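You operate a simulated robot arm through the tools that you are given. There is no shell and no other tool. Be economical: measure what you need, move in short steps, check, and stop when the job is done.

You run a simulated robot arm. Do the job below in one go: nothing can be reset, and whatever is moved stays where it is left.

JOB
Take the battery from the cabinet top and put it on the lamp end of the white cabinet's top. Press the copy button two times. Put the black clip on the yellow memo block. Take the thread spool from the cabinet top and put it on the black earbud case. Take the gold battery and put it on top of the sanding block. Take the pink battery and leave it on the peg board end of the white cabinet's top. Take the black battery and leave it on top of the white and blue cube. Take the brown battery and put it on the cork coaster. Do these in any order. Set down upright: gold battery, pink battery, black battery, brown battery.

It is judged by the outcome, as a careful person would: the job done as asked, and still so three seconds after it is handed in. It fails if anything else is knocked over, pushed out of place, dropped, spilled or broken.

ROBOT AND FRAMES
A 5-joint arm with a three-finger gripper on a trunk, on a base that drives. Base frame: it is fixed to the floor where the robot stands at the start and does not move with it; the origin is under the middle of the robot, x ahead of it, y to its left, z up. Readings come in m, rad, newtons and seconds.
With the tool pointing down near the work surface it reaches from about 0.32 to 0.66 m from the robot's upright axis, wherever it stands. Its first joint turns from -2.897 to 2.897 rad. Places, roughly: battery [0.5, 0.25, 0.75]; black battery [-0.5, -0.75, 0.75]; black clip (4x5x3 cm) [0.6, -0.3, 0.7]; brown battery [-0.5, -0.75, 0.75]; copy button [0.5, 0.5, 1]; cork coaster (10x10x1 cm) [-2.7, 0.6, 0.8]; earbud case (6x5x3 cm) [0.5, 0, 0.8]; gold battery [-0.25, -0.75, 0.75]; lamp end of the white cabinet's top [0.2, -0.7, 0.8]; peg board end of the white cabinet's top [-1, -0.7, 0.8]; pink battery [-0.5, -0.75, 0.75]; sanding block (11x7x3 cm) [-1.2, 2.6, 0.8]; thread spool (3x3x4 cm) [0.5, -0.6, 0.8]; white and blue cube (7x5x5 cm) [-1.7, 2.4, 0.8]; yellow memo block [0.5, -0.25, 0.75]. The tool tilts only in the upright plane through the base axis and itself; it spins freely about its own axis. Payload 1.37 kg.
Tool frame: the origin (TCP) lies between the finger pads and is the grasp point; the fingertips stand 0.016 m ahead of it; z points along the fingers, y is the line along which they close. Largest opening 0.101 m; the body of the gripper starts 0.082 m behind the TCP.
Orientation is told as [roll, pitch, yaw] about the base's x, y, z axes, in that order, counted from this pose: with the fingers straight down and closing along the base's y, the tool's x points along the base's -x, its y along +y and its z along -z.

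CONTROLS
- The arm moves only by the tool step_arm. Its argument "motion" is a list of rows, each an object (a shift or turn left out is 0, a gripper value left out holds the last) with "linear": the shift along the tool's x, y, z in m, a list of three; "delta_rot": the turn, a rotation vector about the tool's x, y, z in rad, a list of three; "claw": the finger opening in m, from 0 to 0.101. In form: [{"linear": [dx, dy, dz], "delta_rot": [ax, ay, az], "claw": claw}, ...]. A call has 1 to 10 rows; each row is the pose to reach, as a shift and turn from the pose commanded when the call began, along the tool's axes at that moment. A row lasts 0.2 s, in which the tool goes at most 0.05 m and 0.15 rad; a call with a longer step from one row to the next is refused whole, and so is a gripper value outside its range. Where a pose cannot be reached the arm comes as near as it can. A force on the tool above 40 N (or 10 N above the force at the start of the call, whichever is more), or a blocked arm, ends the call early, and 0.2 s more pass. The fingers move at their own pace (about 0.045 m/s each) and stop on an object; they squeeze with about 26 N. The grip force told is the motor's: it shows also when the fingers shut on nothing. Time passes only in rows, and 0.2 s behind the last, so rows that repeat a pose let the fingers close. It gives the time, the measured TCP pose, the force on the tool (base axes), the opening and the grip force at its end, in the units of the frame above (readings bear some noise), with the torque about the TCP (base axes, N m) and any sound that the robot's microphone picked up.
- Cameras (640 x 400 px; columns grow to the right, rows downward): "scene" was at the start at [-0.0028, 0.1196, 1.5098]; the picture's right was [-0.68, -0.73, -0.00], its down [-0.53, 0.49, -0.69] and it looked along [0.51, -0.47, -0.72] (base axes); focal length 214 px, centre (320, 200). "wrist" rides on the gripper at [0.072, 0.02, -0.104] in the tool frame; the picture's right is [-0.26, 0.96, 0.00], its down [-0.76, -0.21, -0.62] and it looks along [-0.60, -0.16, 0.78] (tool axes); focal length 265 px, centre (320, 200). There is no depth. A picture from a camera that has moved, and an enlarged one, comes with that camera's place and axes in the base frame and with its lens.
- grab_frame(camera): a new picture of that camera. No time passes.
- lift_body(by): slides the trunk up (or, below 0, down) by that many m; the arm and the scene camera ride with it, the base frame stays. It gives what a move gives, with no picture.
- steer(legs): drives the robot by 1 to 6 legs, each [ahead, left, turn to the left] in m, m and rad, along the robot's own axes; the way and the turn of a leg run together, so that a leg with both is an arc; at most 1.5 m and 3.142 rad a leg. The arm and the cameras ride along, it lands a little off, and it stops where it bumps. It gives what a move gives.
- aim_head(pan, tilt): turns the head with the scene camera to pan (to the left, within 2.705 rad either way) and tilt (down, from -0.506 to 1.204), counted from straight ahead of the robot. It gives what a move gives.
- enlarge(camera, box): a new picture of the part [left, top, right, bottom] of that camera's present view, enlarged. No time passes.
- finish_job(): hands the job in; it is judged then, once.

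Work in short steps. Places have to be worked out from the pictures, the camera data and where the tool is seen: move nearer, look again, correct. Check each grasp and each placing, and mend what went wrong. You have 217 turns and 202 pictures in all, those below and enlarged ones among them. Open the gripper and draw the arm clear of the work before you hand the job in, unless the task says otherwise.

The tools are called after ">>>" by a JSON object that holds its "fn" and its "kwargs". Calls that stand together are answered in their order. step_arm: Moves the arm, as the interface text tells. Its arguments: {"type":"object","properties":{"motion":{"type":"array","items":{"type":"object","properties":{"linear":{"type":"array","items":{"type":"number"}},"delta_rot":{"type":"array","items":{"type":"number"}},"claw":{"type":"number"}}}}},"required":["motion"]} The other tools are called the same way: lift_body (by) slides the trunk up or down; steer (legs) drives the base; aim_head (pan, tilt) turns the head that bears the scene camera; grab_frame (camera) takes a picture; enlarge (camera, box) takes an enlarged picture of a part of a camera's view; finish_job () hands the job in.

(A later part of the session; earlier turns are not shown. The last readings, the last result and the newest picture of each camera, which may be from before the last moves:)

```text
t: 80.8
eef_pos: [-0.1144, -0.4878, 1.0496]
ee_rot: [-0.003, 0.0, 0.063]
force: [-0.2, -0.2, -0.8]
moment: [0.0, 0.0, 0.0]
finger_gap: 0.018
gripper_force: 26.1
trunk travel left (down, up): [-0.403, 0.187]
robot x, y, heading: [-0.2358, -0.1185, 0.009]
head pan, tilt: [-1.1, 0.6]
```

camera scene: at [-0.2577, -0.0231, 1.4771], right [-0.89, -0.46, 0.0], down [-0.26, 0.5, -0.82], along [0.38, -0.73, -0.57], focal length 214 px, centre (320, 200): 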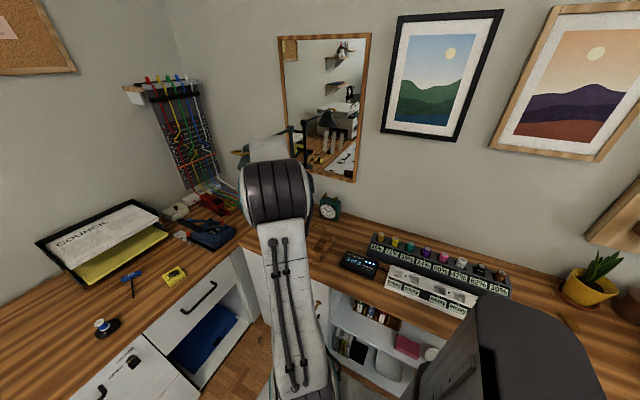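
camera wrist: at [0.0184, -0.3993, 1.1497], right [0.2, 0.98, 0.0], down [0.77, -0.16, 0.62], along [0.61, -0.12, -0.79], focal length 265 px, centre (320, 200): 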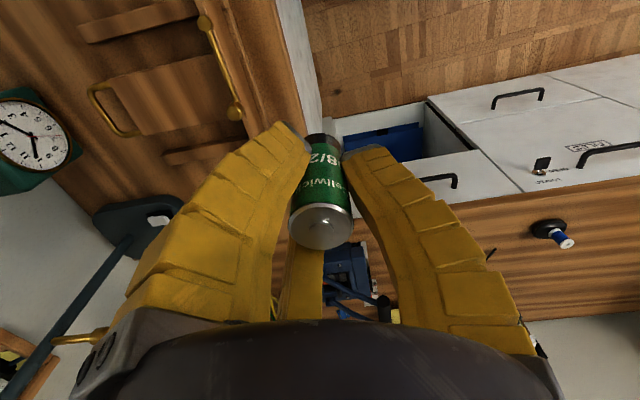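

>>> {"fn": "steer", "kwargs": {"legs": [[0.21, -0.045, 0]]}}

>>> {"fn": "grab_frame", "kwargs": {"camera": "wrist"}}

>>> {"fn": "grab_frame", "kwargs": {"camera": "scene"}}

```text
t: 82.4
eef_pos: [0.0947, -0.5318, 1.0489]
ee_rot: [-0.002, 0.0, 0.063]
force: [0.3, -0.2, -0.7]
moment: [-0.01, 0.03, -0.02]
finger_gap: 0.0179
gripper_force: 25.9
trunk travel left (down, up): [-0.403, 0.187]
robot x, y, heading: [-0.0321, -0.1613, 0.004]
head pan, tilt: [-1.1, 0.6]
```

```text
130 pictures are left
camera wrist: at [0.022, -0.5162, 1.154], right [0.2, 0.98, 0.0], down [0.77, -0.16, 0.62], along [0.61, -0.13, -0.78], focal length 265 px, centre (320, 200)
```

wrist: 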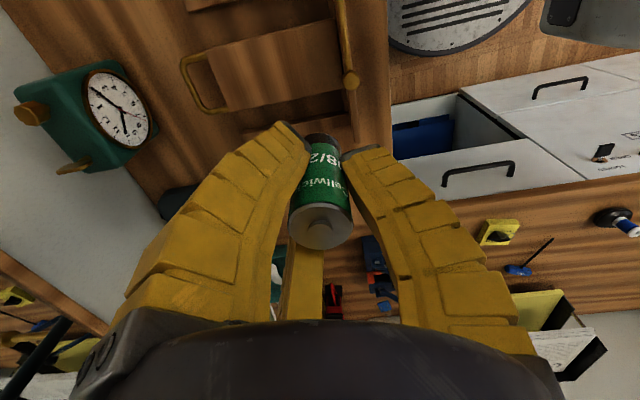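

```text
129 pictures are left
camera scene: at [-0.0493, -0.0671, 1.4771], right [-0.89, -0.46, 0.0], down [-0.26, 0.5, -0.82], along [0.38, -0.73, -0.57], focal length 214 px, centre (320, 200)
```

scene: 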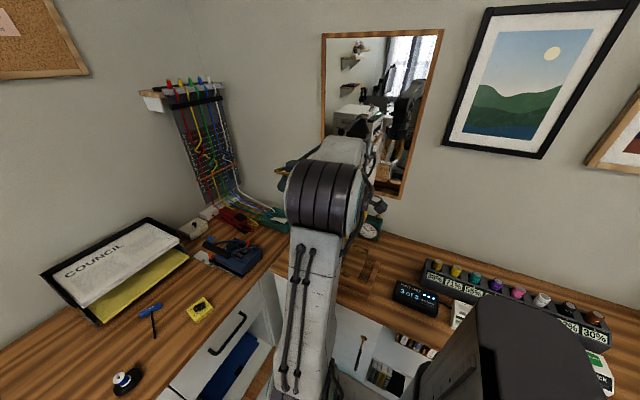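

I turn the gripper 0.85 rad so its camera looks toward the lamp base and lower a bit.

>>> {"fn": "step_arm", "kwargs": {"motion": [{"delta_rot": [0, 0, 0.15], "linear": [0, -0.01, 0.02]}, {"delta_rot": [0, 0, 0.3], "linear": [0, -0.02, 0.04]}, {"delta_rot": [0, 0, 0.45], "linear": [0, -0.03, 0.06]}, {"delta_rot": [0, 0, 0.6], "linear": [0, -0.04, 0.08]}, {"delta_rot": [0, 0, 0.75], "linear": [0, -0.05, 0.1]}, {"delta_rot": [0, 0, 0.85], "linear": [0, -0.06, 0.11]}]}}

>>> {"fn": "grab_frame", "kwargs": {"camera": "wrist"}}

```text
t: 83.8
eef_pos: [0.0993, -0.5931, 0.9378]
ee_rot: [0.0, -0.002, -0.789]
force: [0.1, -0.8, -2.3]
moment: [0.01, 0.0, 0.0]
finger_gap: 0.0179
gripper_force: 26.0
trunk travel left (down, up): [-0.403, 0.187]
robot x, y, heading: [-0.0297, -0.1659, 0.005]
head pan, tilt: [-1.1, 0.6]
```

```text
128 pictures are left
camera wrist: at [0.0618, -0.5274, 1.0433], right [0.87, 0.49, 0.0], down [0.38, -0.68, 0.62], along [0.3, -0.54, -0.78], focal length 265 px, centre (320, 200)
```

wrist: 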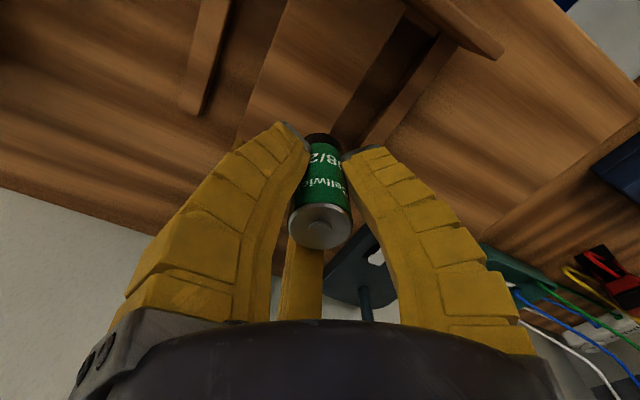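

I move out to (0.20, -0.70) and lower partway.

>>> {"fn": "step_arm", "kwargs": {"motion": [{"linear": [-0.045, -0.001, 0]}, {"linear": [-0.09, -0.002, 0]}, {"linear": [-0.12, -0.003, 0.01]}, {"linear": [-0.145, -0.003, 0.03]}, {"linear": [-0.145, -0.003, 0.07]}, {"linear": [-0.145, -0.003, 0.11]}]}}

>>> {"fn": "grab_frame", "kwargs": {"camera": "wrist"}}

>>> {"fn": "grab_frame", "kwargs": {"camera": "scene"}}

```text
t: 85.2
eef_pos: [0.2013, -0.6989, 0.8329]
ee_rot: [-0.003, -0.008, -0.787]
force: [-1.0, 1.3, 9.8]
moment: [0.14, 0.13, 0.02]
finger_gap: 0.0205
gripper_force: 26.0
trunk travel left (down, up): [-0.403, 0.187]
robot x, y, heading: [-0.0284, -0.1652, 0.006]
head pan, tilt: [-1.1, 0.6]
```

```text
127 pictures are left
camera wrist: at [0.1627, -0.6321, 0.9362], right [0.87, 0.49, 0.0], down [0.39, -0.68, 0.63], along [0.31, -0.55, -0.78], focal length 265 px, centre (320, 200)
```

wrist: 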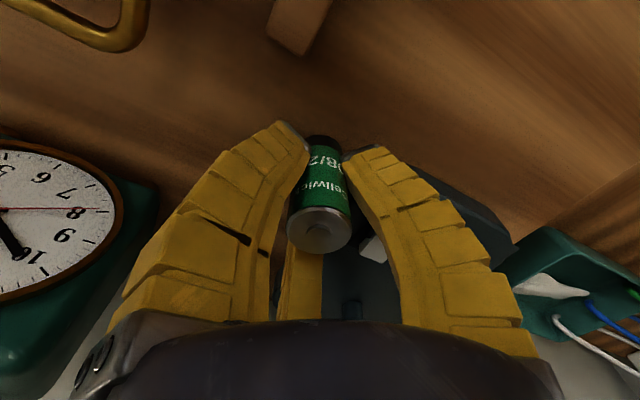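

```text
126 pictures are left
camera scene: at [-0.0507, -0.0651, 1.4772], right [-0.89, -0.46, 0.0], down [-0.26, 0.5, -0.83], along [0.38, -0.73, -0.56], focal length 214 px, centre (320, 200)
```

scene: 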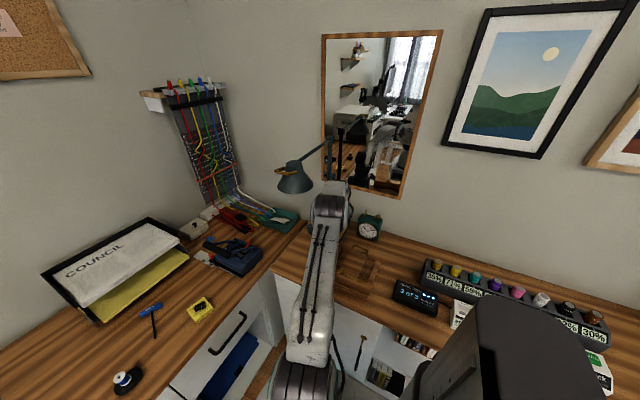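

Contact at TCP 0.833, so this bench's top is at z ≈ 0.797. I ease up a little, open and rise.

>>> {"fn": "step_arm", "kwargs": {"motion": [{"linear": [0, 0, -0.004]}, {"linear": [0, 0, -0.004], "claw": 0.03}, {"linear": [0, 0, -0.004], "claw": 0.045}, {"linear": [0, 0, -0.004], "claw": 0.055}, {"linear": [0, 0, -0.03]}, {"linear": [0, 0, -0.07]}, {"linear": [0, 0, -0.11]}]}}

>>> {"fn": "grab_frame", "kwargs": {"camera": "wrist"}}

```text
t: 86.8
eef_pos: [0.1994, -0.698, 0.938]
ee_rot: [0.001, -0.001, -0.787]
force: [-0.2, 1.1, 0.5]
moment: [0.04, -0.02, 0.0]
finger_gap: 0.0589
gripper_force: 2.9
trunk travel left (down, up): [-0.403, 0.187]
robot x, y, heading: [-0.0273, -0.1619, 0.005]
head pan, tilt: [-1.1, 0.6]
```

```text
125 pictures are left
camera wrist: at [0.163, -0.6319, 1.0437], right [0.87, 0.49, 0.0], down [0.39, -0.68, 0.62], along [0.31, -0.54, -0.78], focal length 265 px, centre (320, 200)
```

wrist: 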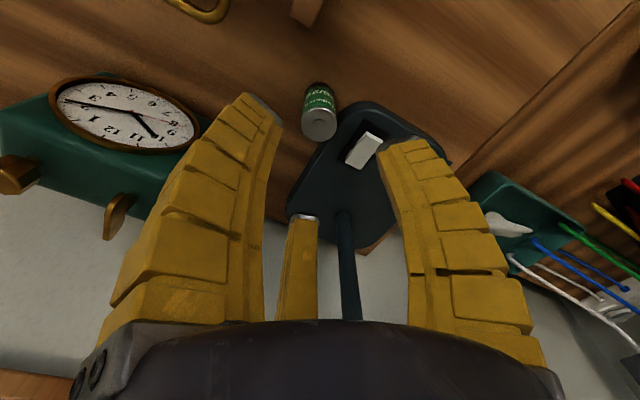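

>>> {"fn": "enlarge", "kwargs": {"camera": "wrist", "box": [260, 50, 420, 170]}}

```text
3.33 times, centred on (340, 110) of wrist
camera zoom: at [0.163, -0.6319, 1.0437], right [0.87, 0.49, 0.0], down [0.39, -0.68, 0.62], along [0.31, -0.54, -0.78], focal length 885 px, centre (253, 500)
```

zoom: 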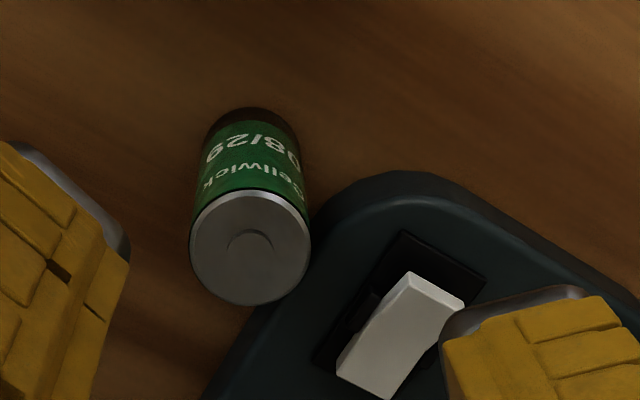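

The battery stands upright at the lamp end. I withdraw the arm up and away from the lamp.

>>> {"fn": "step_arm", "kwargs": {"motion": [{"linear": [0.04, -0.005, -0.01]}, {"linear": [0.08, -0.01, -0.03]}, {"linear": [0.12, -0.015, -0.05]}, {"linear": [0.16, -0.02, -0.07]}, {"linear": [0.2, -0.03, -0.09]}, {"linear": [0.24, -0.04, -0.1]}]}}

>>> {"fn": "aim_head", "kwargs": {"pan": -1.57, "tilt": 0.85}}

```text
t: 88.2
eef_pos: [0.0022, -0.5549, 1.0368]
ee_rot: [-0.001, -0.002, -0.788]
force: [-0.1, -0.5, -0.1]
moment: [-0.01, -0.01, 0.01]
finger_gap: 0.0584
gripper_force: 2.8
trunk travel left (down, up): [-0.403, 0.187]
robot x, y, heading: [-0.0264, -0.1642, 0.003]
head pan, tilt: [-1.1, 0.6]
```

```text
t: 89.1
eef_pos: [0.0033, -0.5559, 1.0366]
ee_rot: [-0.001, -0.001, -0.788]
force: [0.5, 0.5, -0.3]
moment: [0.01, 0.04, 0.0]
finger_gap: 0.0588
gripper_force: 2.8
trunk travel left (down, up): [-0.403, 0.187]
robot x, y, heading: [-0.0281, -0.1647, 0.001]
head pan, tilt: [-1.571, 0.85]
```

>>> {"fn": "steer", "kwargs": {"legs": [[-0.36, 0.04, 0]]}}

>>> {"fn": "grab_frame", "kwargs": {"camera": "scene"}}

>>> {"fn": "grab_frame", "kwargs": {"camera": "wrist"}}

```text
t: 91.4
eef_pos: [-0.3483, -0.5166, 1.0363]
ee_rot: [-0.002, -0.002, -0.792]
force: [-0.2, -0.2, -1.3]
moment: [0.0, -0.04, 0.0]
finger_gap: 0.0585
gripper_force: 2.9
trunk travel left (down, up): [-0.403, 0.187]
robot x, y, heading: [-0.3778, -0.1201, 0.002]
head pan, tilt: [-1.571, 0.85]
```

```text
123 pictures are left
camera scene: at [-0.4388, -0.0266, 1.4561], right [-1.0, 0.0, 0.0], down [0.0, 0.75, -0.66], along [0.0, -0.66, -0.75], focal length 214 px, centre (320, 200)
```

scene: 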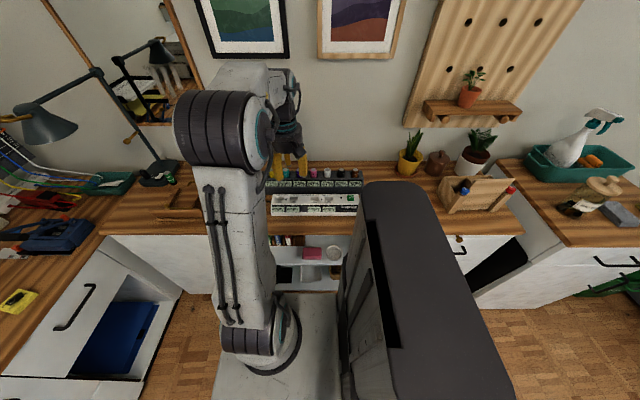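

```text
122 pictures are left
camera wrist: at [-0.3849, -0.4494, 1.1417], right [0.87, 0.49, 0.0], down [0.38, -0.68, 0.62], along [0.3, -0.54, -0.78], focal length 265 px, centre (320, 200)
```

wrist: 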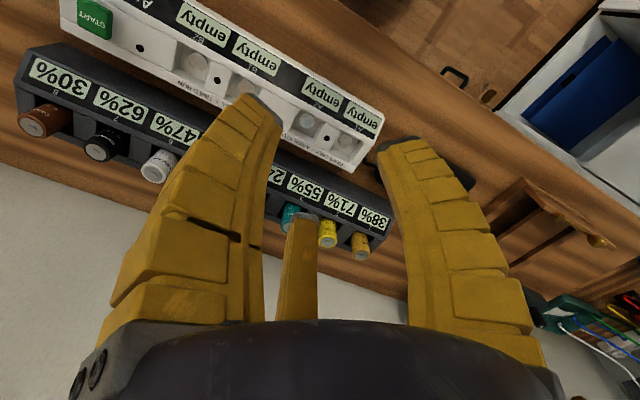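

Row of batteries: y≈-0.677, x from -0.193 (gold) to -0.585 (brown), tops at z≈0.885. I turn the camera square to the rack (fingers closing along y) — first a closer look at the rack.

>>> {"fn": "enlarge", "kwargs": {"camera": "wrist", "box": [0, 20, 220, 200]}}

>>> {"fn": "enlarge", "kwargs": {"camera": "scene", "box": [250, 150, 400, 240]}}

```text
2.22 times, centred on (110, 110) of wrist
camera zoom: at [-0.3849, -0.4494, 1.1417], right [0.87, 0.49, 0.0], down [0.38, -0.68, 0.62], along [0.3, -0.54, -0.78], focal length 590 px, centre (787, 400)
```

zoom: 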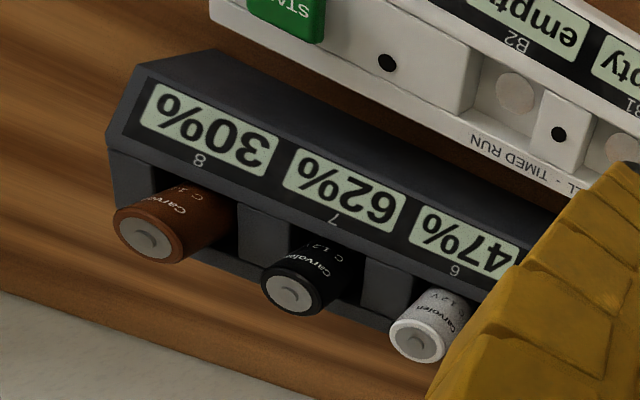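

```text
4.27 times, centred on (325, 195) of scene
camera zoom: at [-0.4388, -0.0266, 1.4561], right [-1.0, 0.0, 0.0], down [0.0, 0.75, -0.66], along [0.0, -0.66, -0.75], focal length 915 px, centre (299, 221)
```

zoom: 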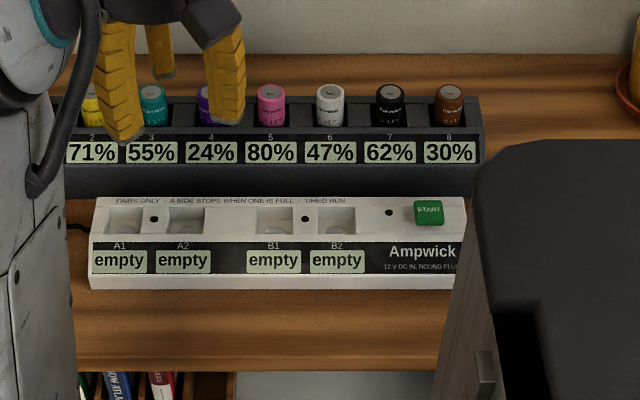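

I rotate to close along y and move above the pink battery.

>>> {"fn": "step_arm", "kwargs": {"motion": [{"linear": [-0.011, -0.027, 0.0], "delta_rot": [0, 0, -0.14]}, {"linear": [-0.022, -0.054, 0.0], "delta_rot": [0, 0, -0.28]}, {"linear": [-0.033, -0.081, 0.01], "delta_rot": [0, 0, -0.42]}, {"linear": [-0.044, -0.108, 0.02], "delta_rot": [0, 0, -0.56]}, {"linear": [-0.055, -0.135, 0.04], "delta_rot": [0, 0, -0.7]}, {"linear": [-0.065, -0.162, 0.06], "delta_rot": [0, 0, -0.79]}]}}

>>> {"fn": "grab_frame", "kwargs": {"camera": "wrist"}}

```text
t: 92.8
eef_pos: [-0.4183, -0.6768, 0.9754]
ee_rot: [0.0, 0.001, 0.0]
force: [0.0, -0.1, 0.7]
moment: [0.04, 0.0, 0.01]
finger_gap: 0.0587
gripper_force: 2.5
trunk travel left (down, up): [-0.403, 0.187]
robot x, y, heading: [-0.3756, -0.1276, -0.003]
head pan, tilt: [-1.571, 0.85]
```

```text
119 pictures are left
camera wrist: at [-0.4908, -0.6558, 1.0815], right [0.26, 0.96, 0.0], down [0.76, -0.21, 0.62], along [0.6, -0.16, -0.78], focal length 265 px, centre (320, 200)
```

wrist: 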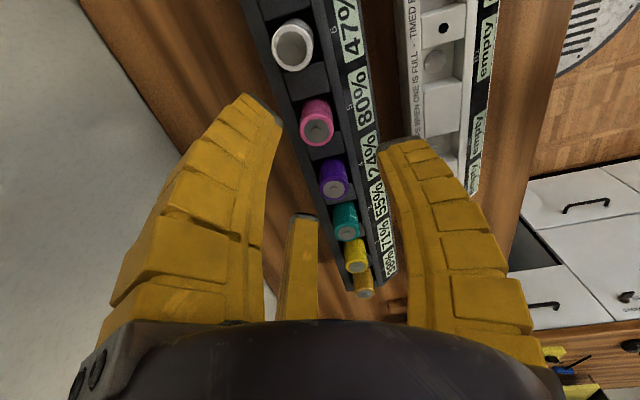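

Pink's top is near (-0.408, -0.679). I lower and look again.

>>> {"fn": "step_arm", "kwargs": {"motion": [{"linear": [-0.009, -0.002, 0.025]}, {"linear": [-0.009, -0.002, 0.045]}]}}

>>> {"fn": "enlarge", "kwargs": {"camera": "wrist", "box": [220, 60, 420, 220]}}

>>> {"fn": "enlarge", "kwargs": {"camera": "scene", "box": [250, 140, 400, 230]}}

```text
t: 93.4
eef_pos: [-0.4102, -0.6791, 0.9309]
ee_rot: [-0.002, 0.001, 0.0]
force: [-0.8, -0.2, -0.9]
moment: [-0.02, 0.0, 0.01]
finger_gap: 0.0586
gripper_force: 2.7
trunk travel left (down, up): [-0.403, 0.187]
robot x, y, heading: [-0.3796, -0.127, 0.001]
head pan, tilt: [-1.571, 0.85]
```

```text
2.50 times, centred on (320, 140) of wrist
camera zoom: at [-0.4815, -0.6578, 1.0362], right [0.27, 0.96, 0.0], down [0.76, -0.21, 0.62], along [0.6, -0.17, -0.78], focal length 664 px, centre (320, 350)
```

zoom: 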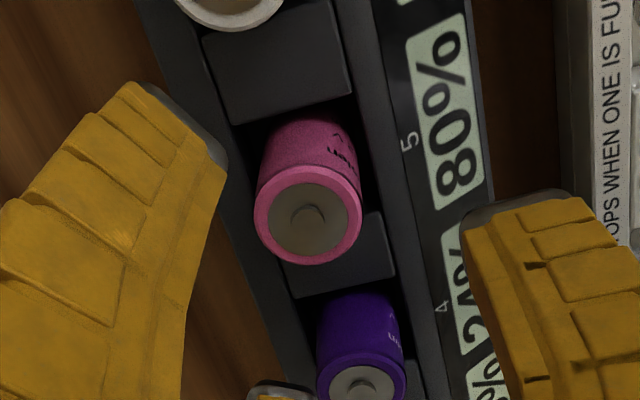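

```text
4.27 times, centred on (325, 185) of scene
camera zoom: at [-0.4384, -0.0269, 1.4562], right [-1.0, 0.0, 0.0], down [0.0, 0.75, -0.66], along [0.0, -0.66, -0.75], focal length 915 px, centre (299, 264)
```

zoom: 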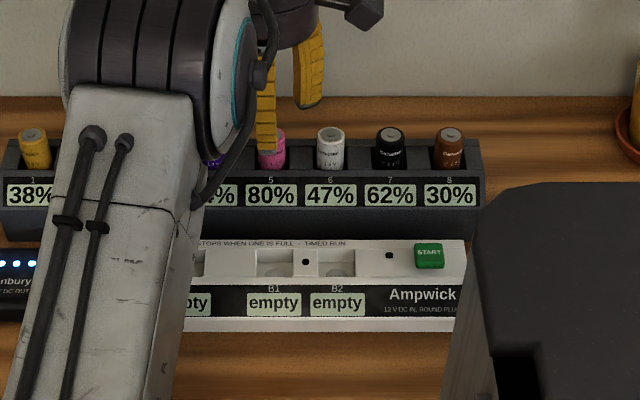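

Pink top at (-0.411, -0.681, 0.891), exposed about 3.4 cm above the rack. I descend to TCP 0.878, and grip.

>>> {"fn": "step_arm", "kwargs": {"motion": [{"linear": [0.001, -0.002, 0.025]}, {"linear": [0.001, -0.002, 0.053]}, {"linear": [0.001, -0.002, 0.053], "claw": 0.015}, {"linear": [0.001, -0.002, 0.053], "claw": 0.015}, {"linear": [0.001, -0.002, 0.053], "claw": 0.015}, {"linear": [0.001, -0.002, 0.053], "claw": 0.015}]}}

>>> {"fn": "enlarge", "kwargs": {"camera": "wrist", "box": [220, 60, 420, 220]}}

```text
t: 94.8
eef_pos: [-0.4105, -0.6791, 0.8799]
ee_rot: [-0.003, 0.001, -0.002]
force: [1.7, -1.8, 12.8]
moment: [-0.06, -0.1, -0.02]
finger_gap: 0.0223
gripper_force: 26.2
trunk travel left (down, up): [-0.403, 0.187]
robot x, y, heading: [-0.3763, -0.1245, 0.004]
head pan, tilt: [-1.571, 0.85]
```

```text
2.50 times, centred on (320, 140) of wrist
camera zoom: at [-0.4818, -0.6573, 0.9854], right [0.27, 0.96, 0.0], down [0.76, -0.21, 0.62], along [0.6, -0.17, -0.78], focal length 664 px, centre (320, 350)
```

zoom: 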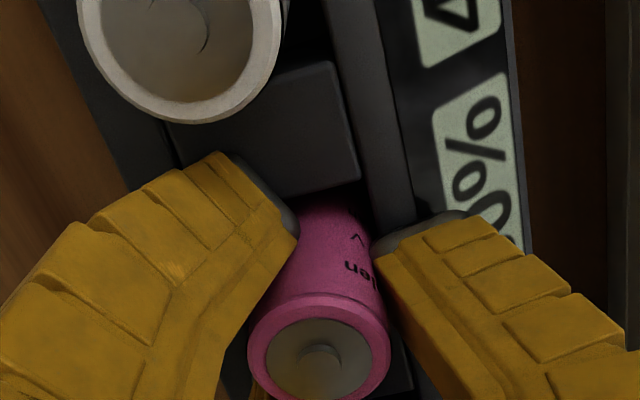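

Gripped. I lift straight out of the pocket.

>>> {"fn": "step_arm", "kwargs": {"motion": [{"linear": [0, 0, -0.02]}, {"linear": [0, 0, -0.05]}, {"linear": [0, 0, -0.08]}, {"linear": [0, 0, -0.11]}]}}

>>> {"fn": "grab_frame", "kwargs": {"camera": "wrist"}}

>>> {"fn": "grab_frame", "kwargs": {"camera": "scene"}}

```text
t: 95.8
eef_pos: [-0.4107, -0.6777, 0.9891]
ee_rot: [-0.001, 0.0, -0.002]
force: [0.2, -0.2, -0.3]
moment: [0.0, -0.01, 0.01]
finger_gap: 0.0187
gripper_force: 26.2
trunk travel left (down, up): [-0.403, 0.187]
robot x, y, heading: [-0.375, -0.122, -0.001]
head pan, tilt: [-1.571, 0.85]
```

```text
115 pictures are left
camera wrist: at [-0.4826, -0.6578, 1.094], right [0.27, 0.96, 0.0], down [0.76, -0.21, 0.62], along [0.6, -0.16, -0.78], focal length 265 px, centre (320, 200)
```

wrist: 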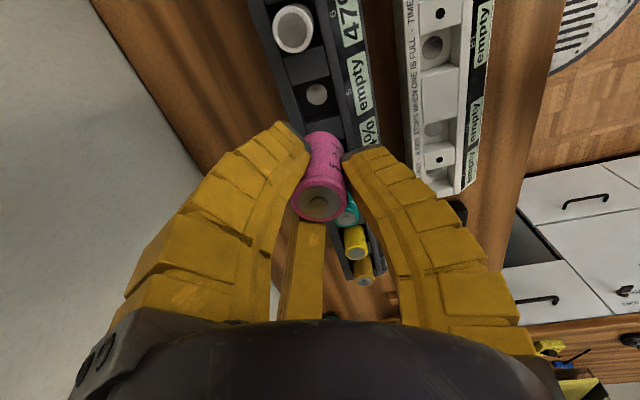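

```text
114 pictures are left
camera scene: at [-0.4385, -0.0272, 1.4562], right [-1.0, 0.0, 0.0], down [0.0, 0.75, -0.66], along [0.0, -0.66, -0.75], focal length 214 px, centre (320, 200)
```

scene: 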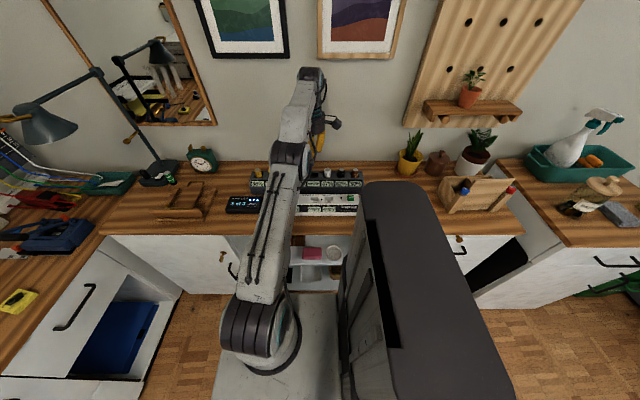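

Pink is held upright. I pull the tool back a bit and drive backward toward the peg-board end.

>>> {"fn": "step_arm", "kwargs": {"motion": [{"linear": [0, 0.04, -0.02]}, {"linear": [0, 0.08, -0.04]}, {"linear": [0, 0.12, -0.05]}]}}

>>> {"fn": "aim_head", "kwargs": {"pan": -1.57, "tilt": 0.85}}

```text
t: 96.6
eef_pos: [-0.4108, -0.5575, 1.0412]
ee_rot: [-0.004, 0.0, -0.001]
force: [0.2, -0.5, -1.1]
moment: [0.04, -0.01, 0.0]
finger_gap: 0.0188
gripper_force: 26.5
trunk travel left (down, up): [-0.403, 0.187]
robot x, y, heading: [-0.3735, -0.1259, 0.002]
head pan, tilt: [-1.571, 0.85]
```

```text
t: 97.2
eef_pos: [-0.4111, -0.5582, 1.0397]
ee_rot: [-0.003, 0.0, -0.001]
force: [0.3, 0.1, -0.8]
moment: [0.02, 0.03, 0.01]
finger_gap: 0.0184
gripper_force: 26.0
trunk travel left (down, up): [-0.403, 0.187]
robot x, y, heading: [-0.3753, -0.1217, -0.001]
head pan, tilt: [-1.571, 0.85]
```

>>> {"fn": "steer", "kwargs": {"legs": [[-0.4, 0.02, 0]]}}

>>> {"fn": "grab_frame", "kwargs": {"camera": "scene"}}

>>> {"fn": "grab_frame", "kwargs": {"camera": "wrist"}}

```text
t: 99.7
eef_pos: [-0.8046, -0.5387, 1.0412]
ee_rot: [-0.001, -0.001, -0.005]
force: [1.5, -0.3, -0.8]
moment: [-0.04, 0.01, 0.01]
finger_gap: 0.0184
gripper_force: 26.3
trunk travel left (down, up): [-0.403, 0.187]
robot x, y, heading: [-0.7675, -0.0996, -0.004]
head pan, tilt: [-1.571, 0.85]
```

```text
113 pictures are left
camera scene: at [-0.8315, -0.0057, 1.4561], right [-1.0, 0.0, 0.0], down [0.0, 0.75, -0.66], along [0.0, -0.66, -0.75], focal length 214 px, centre (320, 200)
```

scene: 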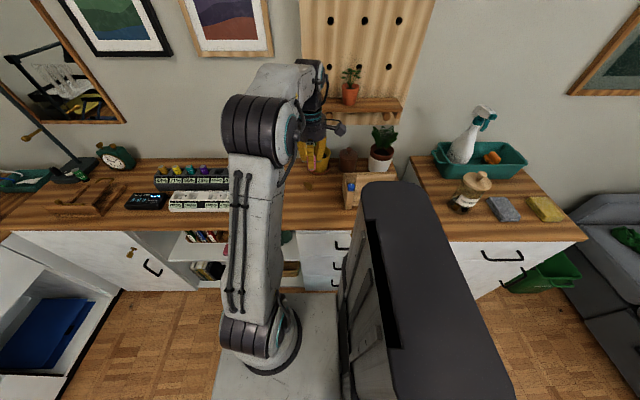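

```text
112 pictures are left
camera wrist: at [-0.8768, -0.5165, 1.1457], right [0.27, 0.96, 0.0], down [0.76, -0.21, 0.62], along [0.6, -0.17, -0.78], focal length 265 px, centre (320, 200)
```

wrist: 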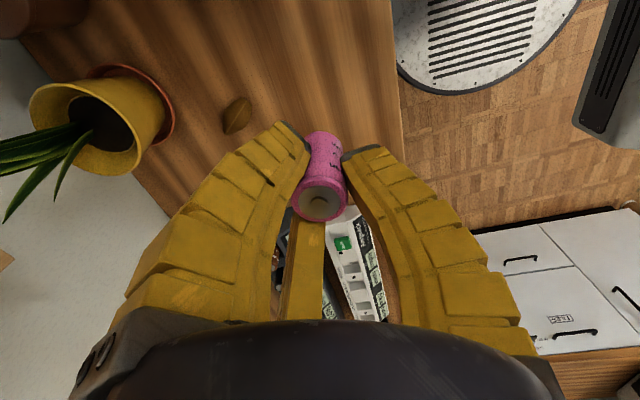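

>>> {"fn": "enlarge", "kwargs": {"camera": "scene", "box": [280, 120, 440, 220]}}

```text
4.00 times, centred on (360, 170) of scene
camera zoom: at [-0.8315, -0.0057, 1.4561], right [-1.0, 0.0, 0.0], down [0.0, 0.75, -0.66], along [0.0, -0.66, -0.75], focal length 858 px, centre (160, 320)
```

zoom: 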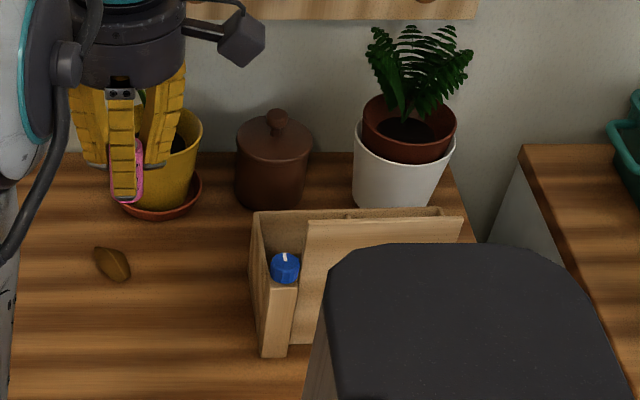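

Free wood at (-0.872, -0.58), 6 cm from the box. I move there and lower.

>>> {"fn": "step_arm", "kwargs": {"motion": [{"linear": [0.035, -0.02, 0.0]}, {"linear": [0.067, -0.041, 0.02]}, {"linear": [0.067, -0.041, 0.065]}, {"linear": [0.067, -0.041, 0.11]}, {"linear": [0.067, -0.041, 0.155]}, {"linear": [0.067, -0.041, 0.175]}]}}

>>> {"fn": "grab_frame", "kwargs": {"camera": "wrist"}}

```text
t: 101.1
eef_pos: [-0.8729, -0.5794, 0.8662]
ee_rot: [-0.002, 0.001, -0.003]
force: [0.5, -0.1, -0.2]
moment: [0.0, -0.01, -0.02]
finger_gap: 0.0184
gripper_force: 26.0
trunk travel left (down, up): [-0.403, 0.187]
robot x, y, heading: [-0.7708, -0.1017, 0.003]
head pan, tilt: [-1.571, 0.85]
```

```text
110 pictures are left
camera wrist: at [-0.9444, -0.558, 0.9704], right [0.27, 0.96, 0.0], down [0.76, -0.21, 0.62], along [0.6, -0.17, -0.78], focal length 265 px, centre (320, 200)
```

wrist: 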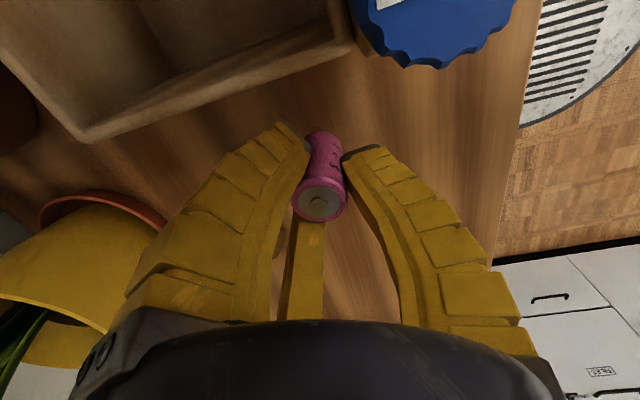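

The camera side of the gripper is close to the blue item in the box; I shift 4 cm away before lowering.

>>> {"fn": "step_arm", "kwargs": {"motion": [{"linear": [-0.02, 0.0, -0.01]}, {"linear": [-0.04, 0.01, 0.0]}, {"linear": [-0.04, 0.01, 0.01]}, {"linear": [-0.04, 0.01, 0.016]}]}}

```text
t: 102.1
eef_pos: [-0.8329, -0.5706, 0.8509]
ee_rot: [-0.001, 0.0, -0.002]
force: [0.3, -0.9, -0.8]
moment: [0.04, 0.02, 0.01]
finger_gap: 0.0182
gripper_force: 25.9
trunk travel left (down, up): [-0.403, 0.187]
robot x, y, heading: [-0.7694, -0.103, 0.002]
head pan, tilt: [-1.571, 0.85]
```

>>> {"fn": "step_arm", "kwargs": {"motion": [{"linear": [0, 0.0, 0.004]}, {"linear": [0, 0, 0.008]}, {"linear": [0, 0, 0.011]}]}}

```text
t: 102.9
eef_pos: [-0.8321, -0.57, 0.8389]
ee_rot: [-0.002, -0.002, -0.004]
force: [0.2, -0.4, -0.6]
moment: [-0.03, 0.02, 0.03]
finger_gap: 0.0185
gripper_force: 26.2
trunk travel left (down, up): [-0.403, 0.187]
robot x, y, heading: [-0.7705, -0.1004, -0.009]
head pan, tilt: [-1.571, 0.85]
```

>>> {"fn": "step_arm", "kwargs": {"motion": [{"linear": [0, 0.0, 0.003]}, {"linear": [0, 0, 0.006]}]}}

>>> {"fn": "enlarge", "kwargs": {"camera": "wrist", "box": [220, 80, 420, 240]}}

```text
t: 103.5
eef_pos: [-0.8313, -0.5699, 0.8344]
ee_rot: [-0.005, 0.002, -0.004]
force: [0.9, 2.4, 15.2]
moment: [0.07, 0.01, -0.01]
finger_gap: 0.0228
gripper_force: 25.7
trunk travel left (down, up): [-0.403, 0.187]
robot x, y, heading: [-0.7667, -0.1045, -0.003]
head pan, tilt: [-1.571, 0.85]
```

```text
2.50 times, centred on (320, 160) of wrist
camera zoom: at [-0.9036, -0.547, 0.9398], right [0.27, 0.96, -0.01], down [0.76, -0.21, 0.62], along [0.6, -0.17, -0.78], focal length 664 px, centre (320, 300)
```

zoom: 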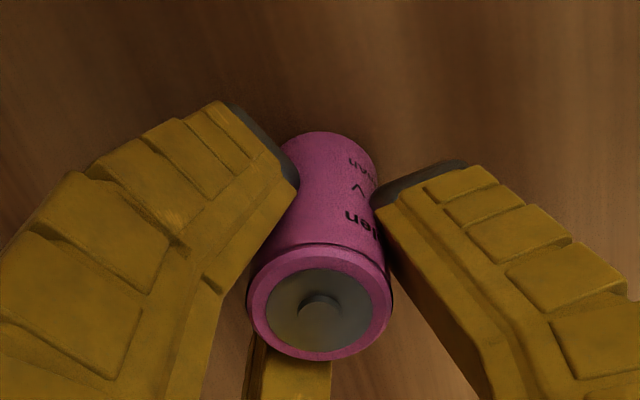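

Contact felt; the battery is upright on the wood. Ease, open, and rise.

>>> {"fn": "step_arm", "kwargs": {"motion": [{"linear": [0, 0, -0.003]}, {"linear": [0, 0, -0.003], "claw": 0.03}, {"linear": [0, 0, -0.003], "claw": 0.045}, {"linear": [0, 0, -0.003], "claw": 0.06}, {"linear": [0, 0, -0.04]}, {"linear": [0, 0, -0.08]}, {"linear": [0, 0, -0.12]}, {"linear": [0, 0, -0.16]}]}}

>>> {"fn": "grab_frame", "kwargs": {"camera": "wrist"}}

```text
t: 105.3
eef_pos: [-0.8292, -0.5672, 0.9963]
ee_rot: [-0.001, -0.001, -0.005]
force: [-0.1, -0.5, 0.1]
moment: [0.01, -0.02, 0.01]
finger_gap: 0.0633
gripper_force: 3.3
trunk travel left (down, up): [-0.403, 0.187]
robot x, y, heading: [-0.7716, -0.1016, -0.0]
head pan, tilt: [-1.571, 0.85]
```

```text
108 pictures are left
camera wrist: at [-0.9018, -0.5465, 1.1013], right [0.27, 0.96, 0.0], down [0.76, -0.21, 0.62], along [0.6, -0.17, -0.78], focal length 265 px, centre (320, 200)
```

wrist: 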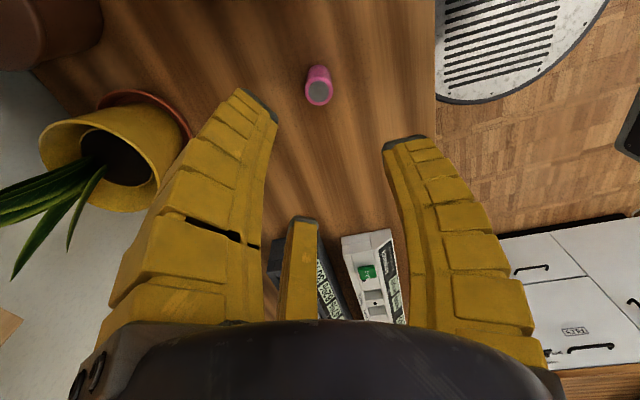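

Pink stands, but x=-0.83 could be a bit far from the peg-board end's centre (≈-1.0). There's a strip in front of the box; I'll inspect it — rotating the gripper to yaw -1.57 so the camera faces the wall.

>>> {"fn": "step_arm", "kwargs": {"motion": [{"delta_rot": [0, 0, 0.15]}, {"delta_rot": [0, 0, 0.3]}, {"delta_rot": [0, 0, 0.45]}, {"delta_rot": [0, 0, 0.6]}, {"delta_rot": [0, 0, 0.75]}, {"delta_rot": [0, 0, 0.9]}, {"delta_rot": [0, 0, 1.05]}, {"delta_rot": [0, 0, 1.2]}, {"delta_rot": [0, 0, 1.35]}, {"delta_rot": [0, 0, 1.5]}]}}

>>> {"fn": "step_arm", "kwargs": {"motion": [{"delta_rot": [0, 0, 0.07], "linear": [0, 0, 0.02]}, {"delta_rot": [0, 0, 0.07], "linear": [0, 0, 0.02]}]}}

>>> {"fn": "grab_frame", "kwargs": {"camera": "wrist"}}

```text
t: 107.5
eef_pos: [-0.8313, -0.5691, 0.9934]
ee_rot: [-0.001, -0.001, -1.507]
force: [1.2, 0.7, 0.2]
moment: [-0.02, 0.0, -0.02]
finger_gap: 0.0634
gripper_force: 2.4
trunk travel left (down, up): [-0.403, 0.187]
robot x, y, heading: [-0.7724, -0.1024, 0.001]
head pan, tilt: [-1.571, 0.85]
```

```text
t: 108.1
eef_pos: [-0.8307, -0.5696, 0.9731]
ee_rot: [-0.001, 0.0, -1.575]
force: [0.9, 0.1, 0.6]
moment: [0.02, 0.0, 0.0]
finger_gap: 0.0632
gripper_force: 2.3
trunk travel left (down, up): [-0.403, 0.187]
robot x, y, heading: [-0.7713, -0.1041, -0.004]
head pan, tilt: [-1.571, 0.85]
```

```text
107 pictures are left
camera wrist: at [-0.8121, -0.4964, 1.0776], right [0.96, -0.27, 0.0], down [-0.21, -0.75, 0.62], along [-0.17, -0.6, -0.78], focal length 265 px, centre (320, 200)
```

wrist: 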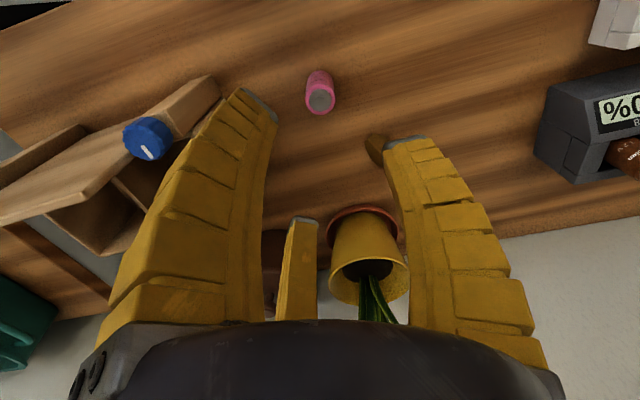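

The strip in front of the box is ~8.7 cm wide (y -0.449 to -0.535). I regrip the pink battery with fingers along x.

>>> {"fn": "step_arm", "kwargs": {"motion": [{"linear": [0.003, -0.001, 0.04]}, {"linear": [0.003, -0.001, 0.08]}, {"linear": [0.003, -0.001, 0.12]}, {"linear": [0.003, -0.001, 0.133]}, {"linear": [0.003, -0.001, 0.133], "claw": 0.015}, {"linear": [0.003, -0.001, 0.133], "claw": 0.015}, {"linear": [0.003, -0.001, 0.133], "claw": 0.015}, {"linear": [0.003, -0.001, 0.133], "claw": 0.015}, {"linear": [0.003, -0.001, 0.1]}, {"linear": [0.003, -0.001, 0.055]}]}}

>>> {"fn": "grab_frame", "kwargs": {"camera": "wrist"}}

```text
t: 110.3
eef_pos: [-0.8308, -0.565, 0.9184]
ee_rot: [0.001, -0.003, -1.572]
force: [0.0, -1.6, -0.9]
moment: [0.03, 0.01, 0.03]
finger_gap: 0.0183
gripper_force: 25.9
trunk travel left (down, up): [-0.403, 0.187]
robot x, y, heading: [-0.7695, -0.0991, -0.001]
head pan, tilt: [-1.571, 0.85]
```

```text
106 pictures are left
camera wrist: at [-0.8121, -0.4924, 1.0231], right [0.96, -0.27, 0.0], down [-0.21, -0.75, 0.62], along [-0.17, -0.6, -0.78], focal length 265 px, centre (320, 200)
```

wrist: 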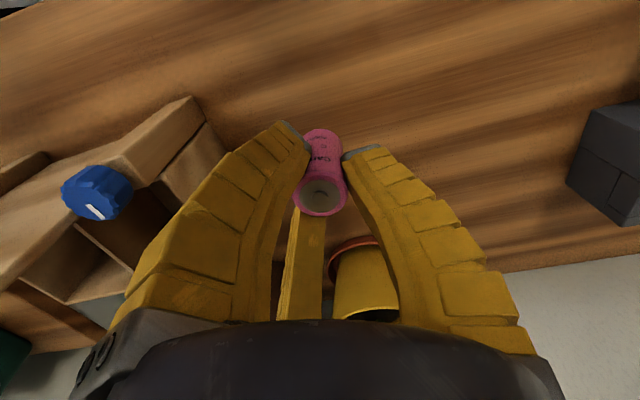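

>>> {"fn": "step_arm", "kwargs": {"motion": [{"linear": [0.04, 0.0, -0.01]}, {"linear": [0.075, 0.0, -0.03]}, {"linear": [0.075, -0.04, -0.04]}, {"linear": [0.075, -0.08, -0.04]}, {"linear": [0.075, -0.115, -0.04]}, {"linear": [0.075, -0.145, -0.03]}]}}

>>> {"fn": "grab_frame", "kwargs": {"camera": "wrist"}}

>>> {"fn": "enlarge", "kwargs": {"camera": "scene", "box": [280, 100, 440, 220]}}

```text
t: 111.7
eef_pos: [-0.9781, -0.4912, 0.9481]
ee_rot: [-0.002, -0.002, -1.573]
force: [0.9, 0.4, -0.2]
moment: [-0.04, 0.0, -0.01]
finger_gap: 0.0179
gripper_force: 26.1
trunk travel left (down, up): [-0.403, 0.187]
robot x, y, heading: [-0.7739, -0.1019, -0.002]
head pan, tilt: [-1.571, 0.85]
```

```text
105 pictures are left
camera wrist: at [-0.9574, -0.4178, 1.0534], right [0.96, -0.27, 0.0], down [-0.21, -0.75, 0.62], along [-0.17, -0.6, -0.78], focal length 265 px, centre (320, 200)
```

wrist: 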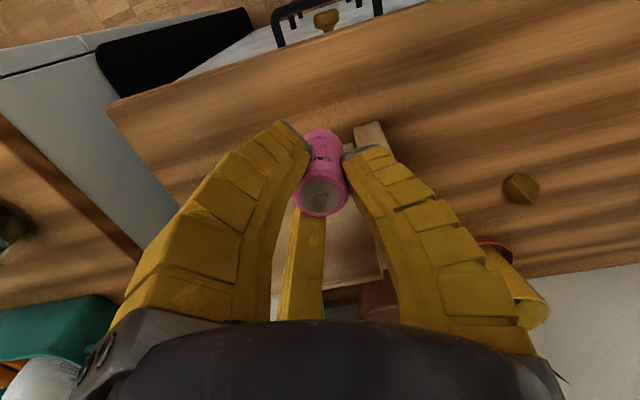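

```text
3.33 times, centred on (360, 160) of scene
camera zoom: at [-0.8316, -0.0058, 1.4561], right [-1.0, 0.0, 0.0], down [0.0, 0.75, -0.66], along [0.0, -0.66, -0.75], focal length 715 px, centre (187, 333)
```

zoom: 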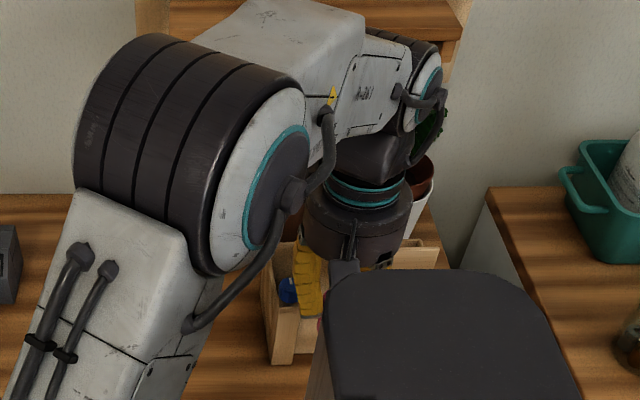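

The corner of the bench top is at (-1.177, -0.447); (-0.978, -0.49) is a good spot. I lower to near contact.

>>> {"fn": "step_arm", "kwargs": {"motion": [{"linear": [0, 0.0, 0.04]}, {"linear": [0, 0.0, 0.08]}, {"linear": [0, 0.0, 0.1]}, {"linear": [0, 0.0, 0.106]}]}}

```text
t: 112.4
eef_pos: [-0.9801, -0.4983, 0.8715]
ee_rot: [-0.02, -0.029, -1.57]
force: [2.9, 8.3, 16.8]
moment: [-1.52, 0.0, 0.37]
finger_gap: 0.0181
gripper_force: 25.8
trunk travel left (down, up): [-0.403, 0.187]
robot x, y, heading: [-0.7693, -0.1029, -0.003]
head pan, tilt: [-1.571, 0.85]
stopped in row 3: the force on the tool passed its limit at 53 N (the readings are from after the stop); the commanded pose is now the measured one
```

Unexpected contact (likely gripper body on the box's panel). I go straight up and look.

>>> {"fn": "step_arm", "kwargs": {"motion": [{"linear": [0, 0.0, -0.04]}, {"linear": [0.005, 0.0, -0.08]}]}}

>>> {"fn": "grab_frame", "kwargs": {"camera": "wrist"}}

>>> {"fn": "enlarge", "kwargs": {"camera": "scene", "box": [280, 100, 440, 220]}}

```text
t: 113.0
eef_pos: [-0.9787, -0.4903, 0.9469]
ee_rot: [-0.016, -0.023, -1.57]
force: [0.3, -0.7, -1.0]
moment: [0.01, 0.0, -0.01]
finger_gap: 0.018
gripper_force: 26.3
trunk travel left (down, up): [-0.403, 0.187]
robot x, y, heading: [-0.7675, -0.102, -0.011]
head pan, tilt: [-1.571, 0.85]
```

```text
103 pictures are left
camera wrist: at [-0.9578, -0.4158, 1.0494], right [0.96, -0.26, -0.01], down [-0.2, -0.74, 0.64], along [-0.18, -0.62, -0.77], focal length 265 px, centre (320, 200)
```

wrist: 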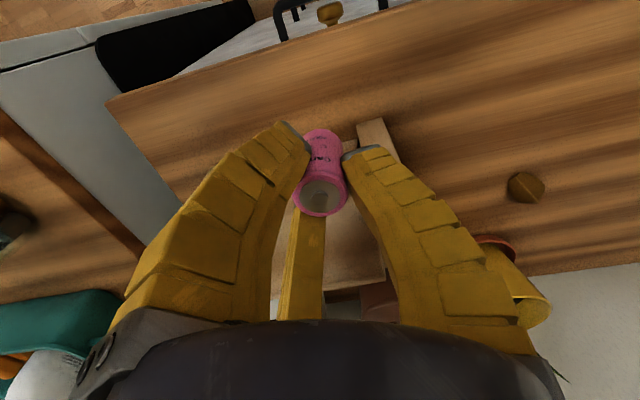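

```text
3.33 times, centred on (360, 160) of scene
camera zoom: at [-0.8312, -0.0057, 1.456], right [-1.0, 0.0, 0.0], down [0.0, 0.75, -0.66], along [0.0, -0.66, -0.75], focal length 715 px, centre (187, 333)
```

zoom: 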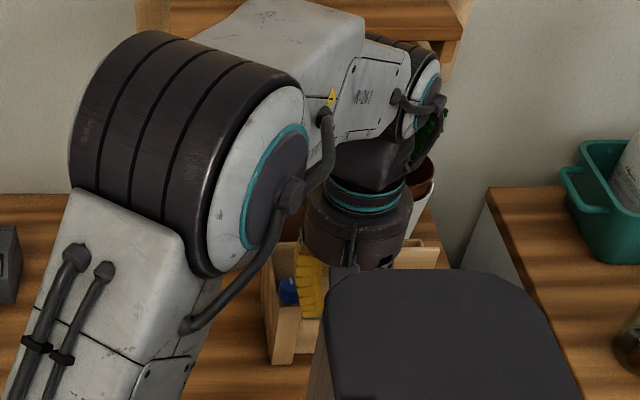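

The box (with its leaning panel) is taller than I thought; it did not move. Better idea: set the battery down beside the box, regrip it with the tool tilted (body leaning toward the robot), then place it in the strip. First I untilt and move back beside the box.

>>> {"fn": "step_arm", "kwargs": {"motion": [{"linear": [0.0, 0.04, -0.02], "delta_rot": [-0.016, 0.023, 0]}, {"linear": [0.0, 0.08, -0.02], "delta_rot": [-0.016, 0.023, 0]}, {"linear": [0.0, 0.12, -0.01], "delta_rot": [-0.016, 0.023, 0]}, {"linear": [-0.04, 0.13, 0.0], "delta_rot": [-0.016, 0.023, 0]}, {"linear": [-0.075, 0.13, 0.03], "delta_rot": [-0.016, 0.023, 0]}]}}

>>> {"fn": "steer", "kwargs": {"legs": [[-0.02, 0, 0]]}}

```text
t: 114.2
eef_pos: [-0.8497, -0.5659, 0.9168]
ee_rot: [0.0, 0.001, -1.57]
force: [0.0, 0.1, -1.3]
moment: [0.0, 0.02, -0.04]
finger_gap: 0.0182
gripper_force: 26.1
trunk travel left (down, up): [-0.403, 0.187]
robot x, y, heading: [-0.7733, -0.1024, 0.001]
head pan, tilt: [-1.571, 0.85]
```

```text
t: 115.0
eef_pos: [-0.8705, -0.5662, 0.9172]
ee_rot: [-0.001, -0.001, -1.572]
force: [0.6, 0.3, -0.8]
moment: [-0.01, 0.02, -0.02]
finger_gap: 0.0185
gripper_force: 26.2
trunk travel left (down, up): [-0.403, 0.187]
robot x, y, heading: [-0.7891, -0.1012, -0.003]
head pan, tilt: [-1.571, 0.85]
```

>>> {"fn": "step_arm", "kwargs": {"motion": [{"linear": [0.0, 0.04, 0]}, {"linear": [0.0, 0.08, 0]}]}}

>>> {"fn": "steer", "kwargs": {"legs": [[-0.06, 0, 0]]}}

>>> {"fn": "step_arm", "kwargs": {"motion": [{"linear": [0.0, 0.0, 0.04]}, {"linear": [0.0, 0.0, 0.07]}, {"linear": [0, 0, 0.075]}, {"linear": [0, 0, 0.08]}]}}

```text
t: 115.6
eef_pos: [-0.7891, -0.5657, 0.9189]
ee_rot: [-0.001, 0.001, -1.573]
force: [0.3, 1.2, 0.1]
moment: [-0.04, 0.02, 0.02]
finger_gap: 0.018
gripper_force: 25.7
trunk travel left (down, up): [-0.403, 0.187]
robot x, y, heading: [-0.7914, -0.1028, -0.004]
head pan, tilt: [-1.571, 0.85]
```

```text
t: 116.5
eef_pos: [-0.8519, -0.5673, 0.9182]
ee_rot: [0.0, 0.0, -1.571]
force: [0.1, -0.1, -1.1]
moment: [0.03, 0.02, 0.01]
finger_gap: 0.0184
gripper_force: 26.5
trunk travel left (down, up): [-0.403, 0.187]
robot x, y, heading: [-0.8493, -0.1003, -0.001]
head pan, tilt: [-1.571, 0.85]
```

```text
t: 117.5
eef_pos: [-0.8519, -0.5676, 0.8394]
ee_rot: [0.0, -0.003, -1.57]
force: [-1.2, -0.3, 3.1]
moment: [0.06, 0.08, -0.02]
finger_gap: 0.0193
gripper_force: 26.0
trunk travel left (down, up): [-0.403, 0.187]
robot x, y, heading: [-0.8502, -0.1056, 0.001]
head pan, tilt: [-1.571, 0.85]
```

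Just touching. I open, then tilt the tool 0.42 rad about the closing axis around the battery.

>>> {"fn": "step_arm", "kwargs": {"motion": [{"claw": 0.03}, {"claw": 0.045}, {"claw": 0.045, "delta_rot": [0, -0.14, 0]}, {"claw": 0.045, "delta_rot": [0, -0.28, 0]}, {"claw": 0.045, "delta_rot": [0, -0.42, 0]}]}}

>>> {"fn": "grab_frame", "kwargs": {"camera": "wrist"}}

>>> {"fn": "enlarge", "kwargs": {"camera": "scene", "box": [240, 100, 400, 220]}}

```text
t: 118.8
eef_pos: [-0.8338, -0.5685, 0.8394]
ee_rot: [-0.036, -0.419, -1.572]
force: [-0.8, 0.7, 0.2]
moment: [0.03, -0.01, 0.01]
finger_gap: 0.049
gripper_force: 3.6
out of reach, approached as far as the arm can: row 4, 5
trunk travel left (down, up): [-0.403, 0.187]
robot x, y, heading: [-0.8505, -0.1015, -0.003]
head pan, tilt: [-1.571, 0.85]
```

```text
101 pictures are left
camera wrist: at [-0.8103, -0.46, 0.9061], right [0.96, -0.26, 0.07], down [-0.18, -0.44, 0.88], along [-0.19, -0.86, -0.47], focal length 265 px, centre (320, 200)
```

wrist: 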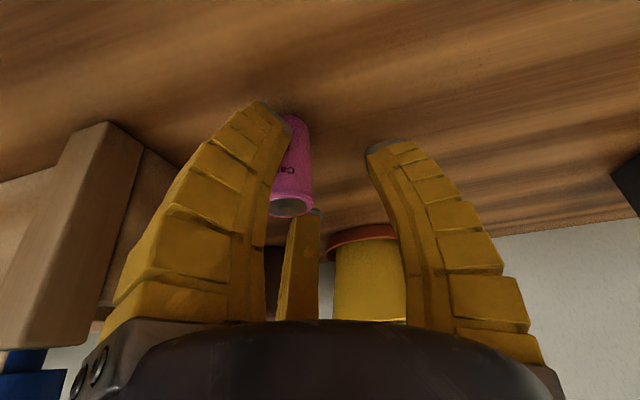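

```text
3.33 times, centred on (320, 160) of scene
camera zoom: at [-0.9123, -0.0055, 1.4561], right [-1.0, 0.0, 0.0], down [0.0, 0.75, -0.66], along [0.0, -0.66, -0.75], focal length 715 px, centre (320, 333)
```

zoom: 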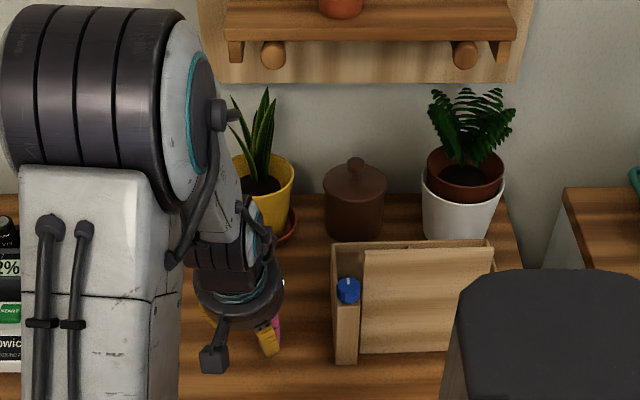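

The tilt shifted the tool 1.8 cm in x (arm axis off). Driving 1.8 cm back recentres the fingers around the battery.

>>> {"fn": "steer", "kwargs": {"legs": [[-0.018, 0, 0]]}}

>>> {"fn": "grab_frame", "kwargs": {"camera": "wrist"}}

```text
t: 119.5
eef_pos: [-0.852, -0.5689, 0.8396]
ee_rot: [-0.036, -0.416, -1.571]
force: [-0.3, 0.2, -0.5]
moment: [0.02, 0.0, -0.02]
finger_gap: 0.0492
gripper_force: 3.5
trunk travel left (down, up): [-0.403, 0.187]
robot x, y, heading: [-0.8686, -0.1014, -0.006]
head pan, tilt: [-1.571, 0.85]
```

```text
99 pictures are left
camera wrist: at [-0.8288, -0.4601, 0.906], right [0.96, -0.26, 0.07], down [-0.18, -0.44, 0.88], along [-0.19, -0.86, -0.47], focal length 265 px, centre (320, 200)
```

wrist: 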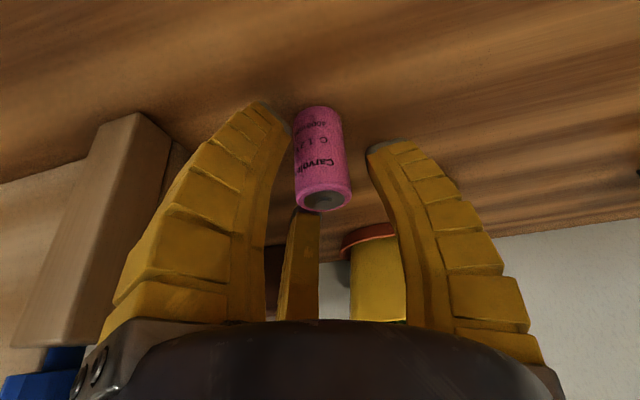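

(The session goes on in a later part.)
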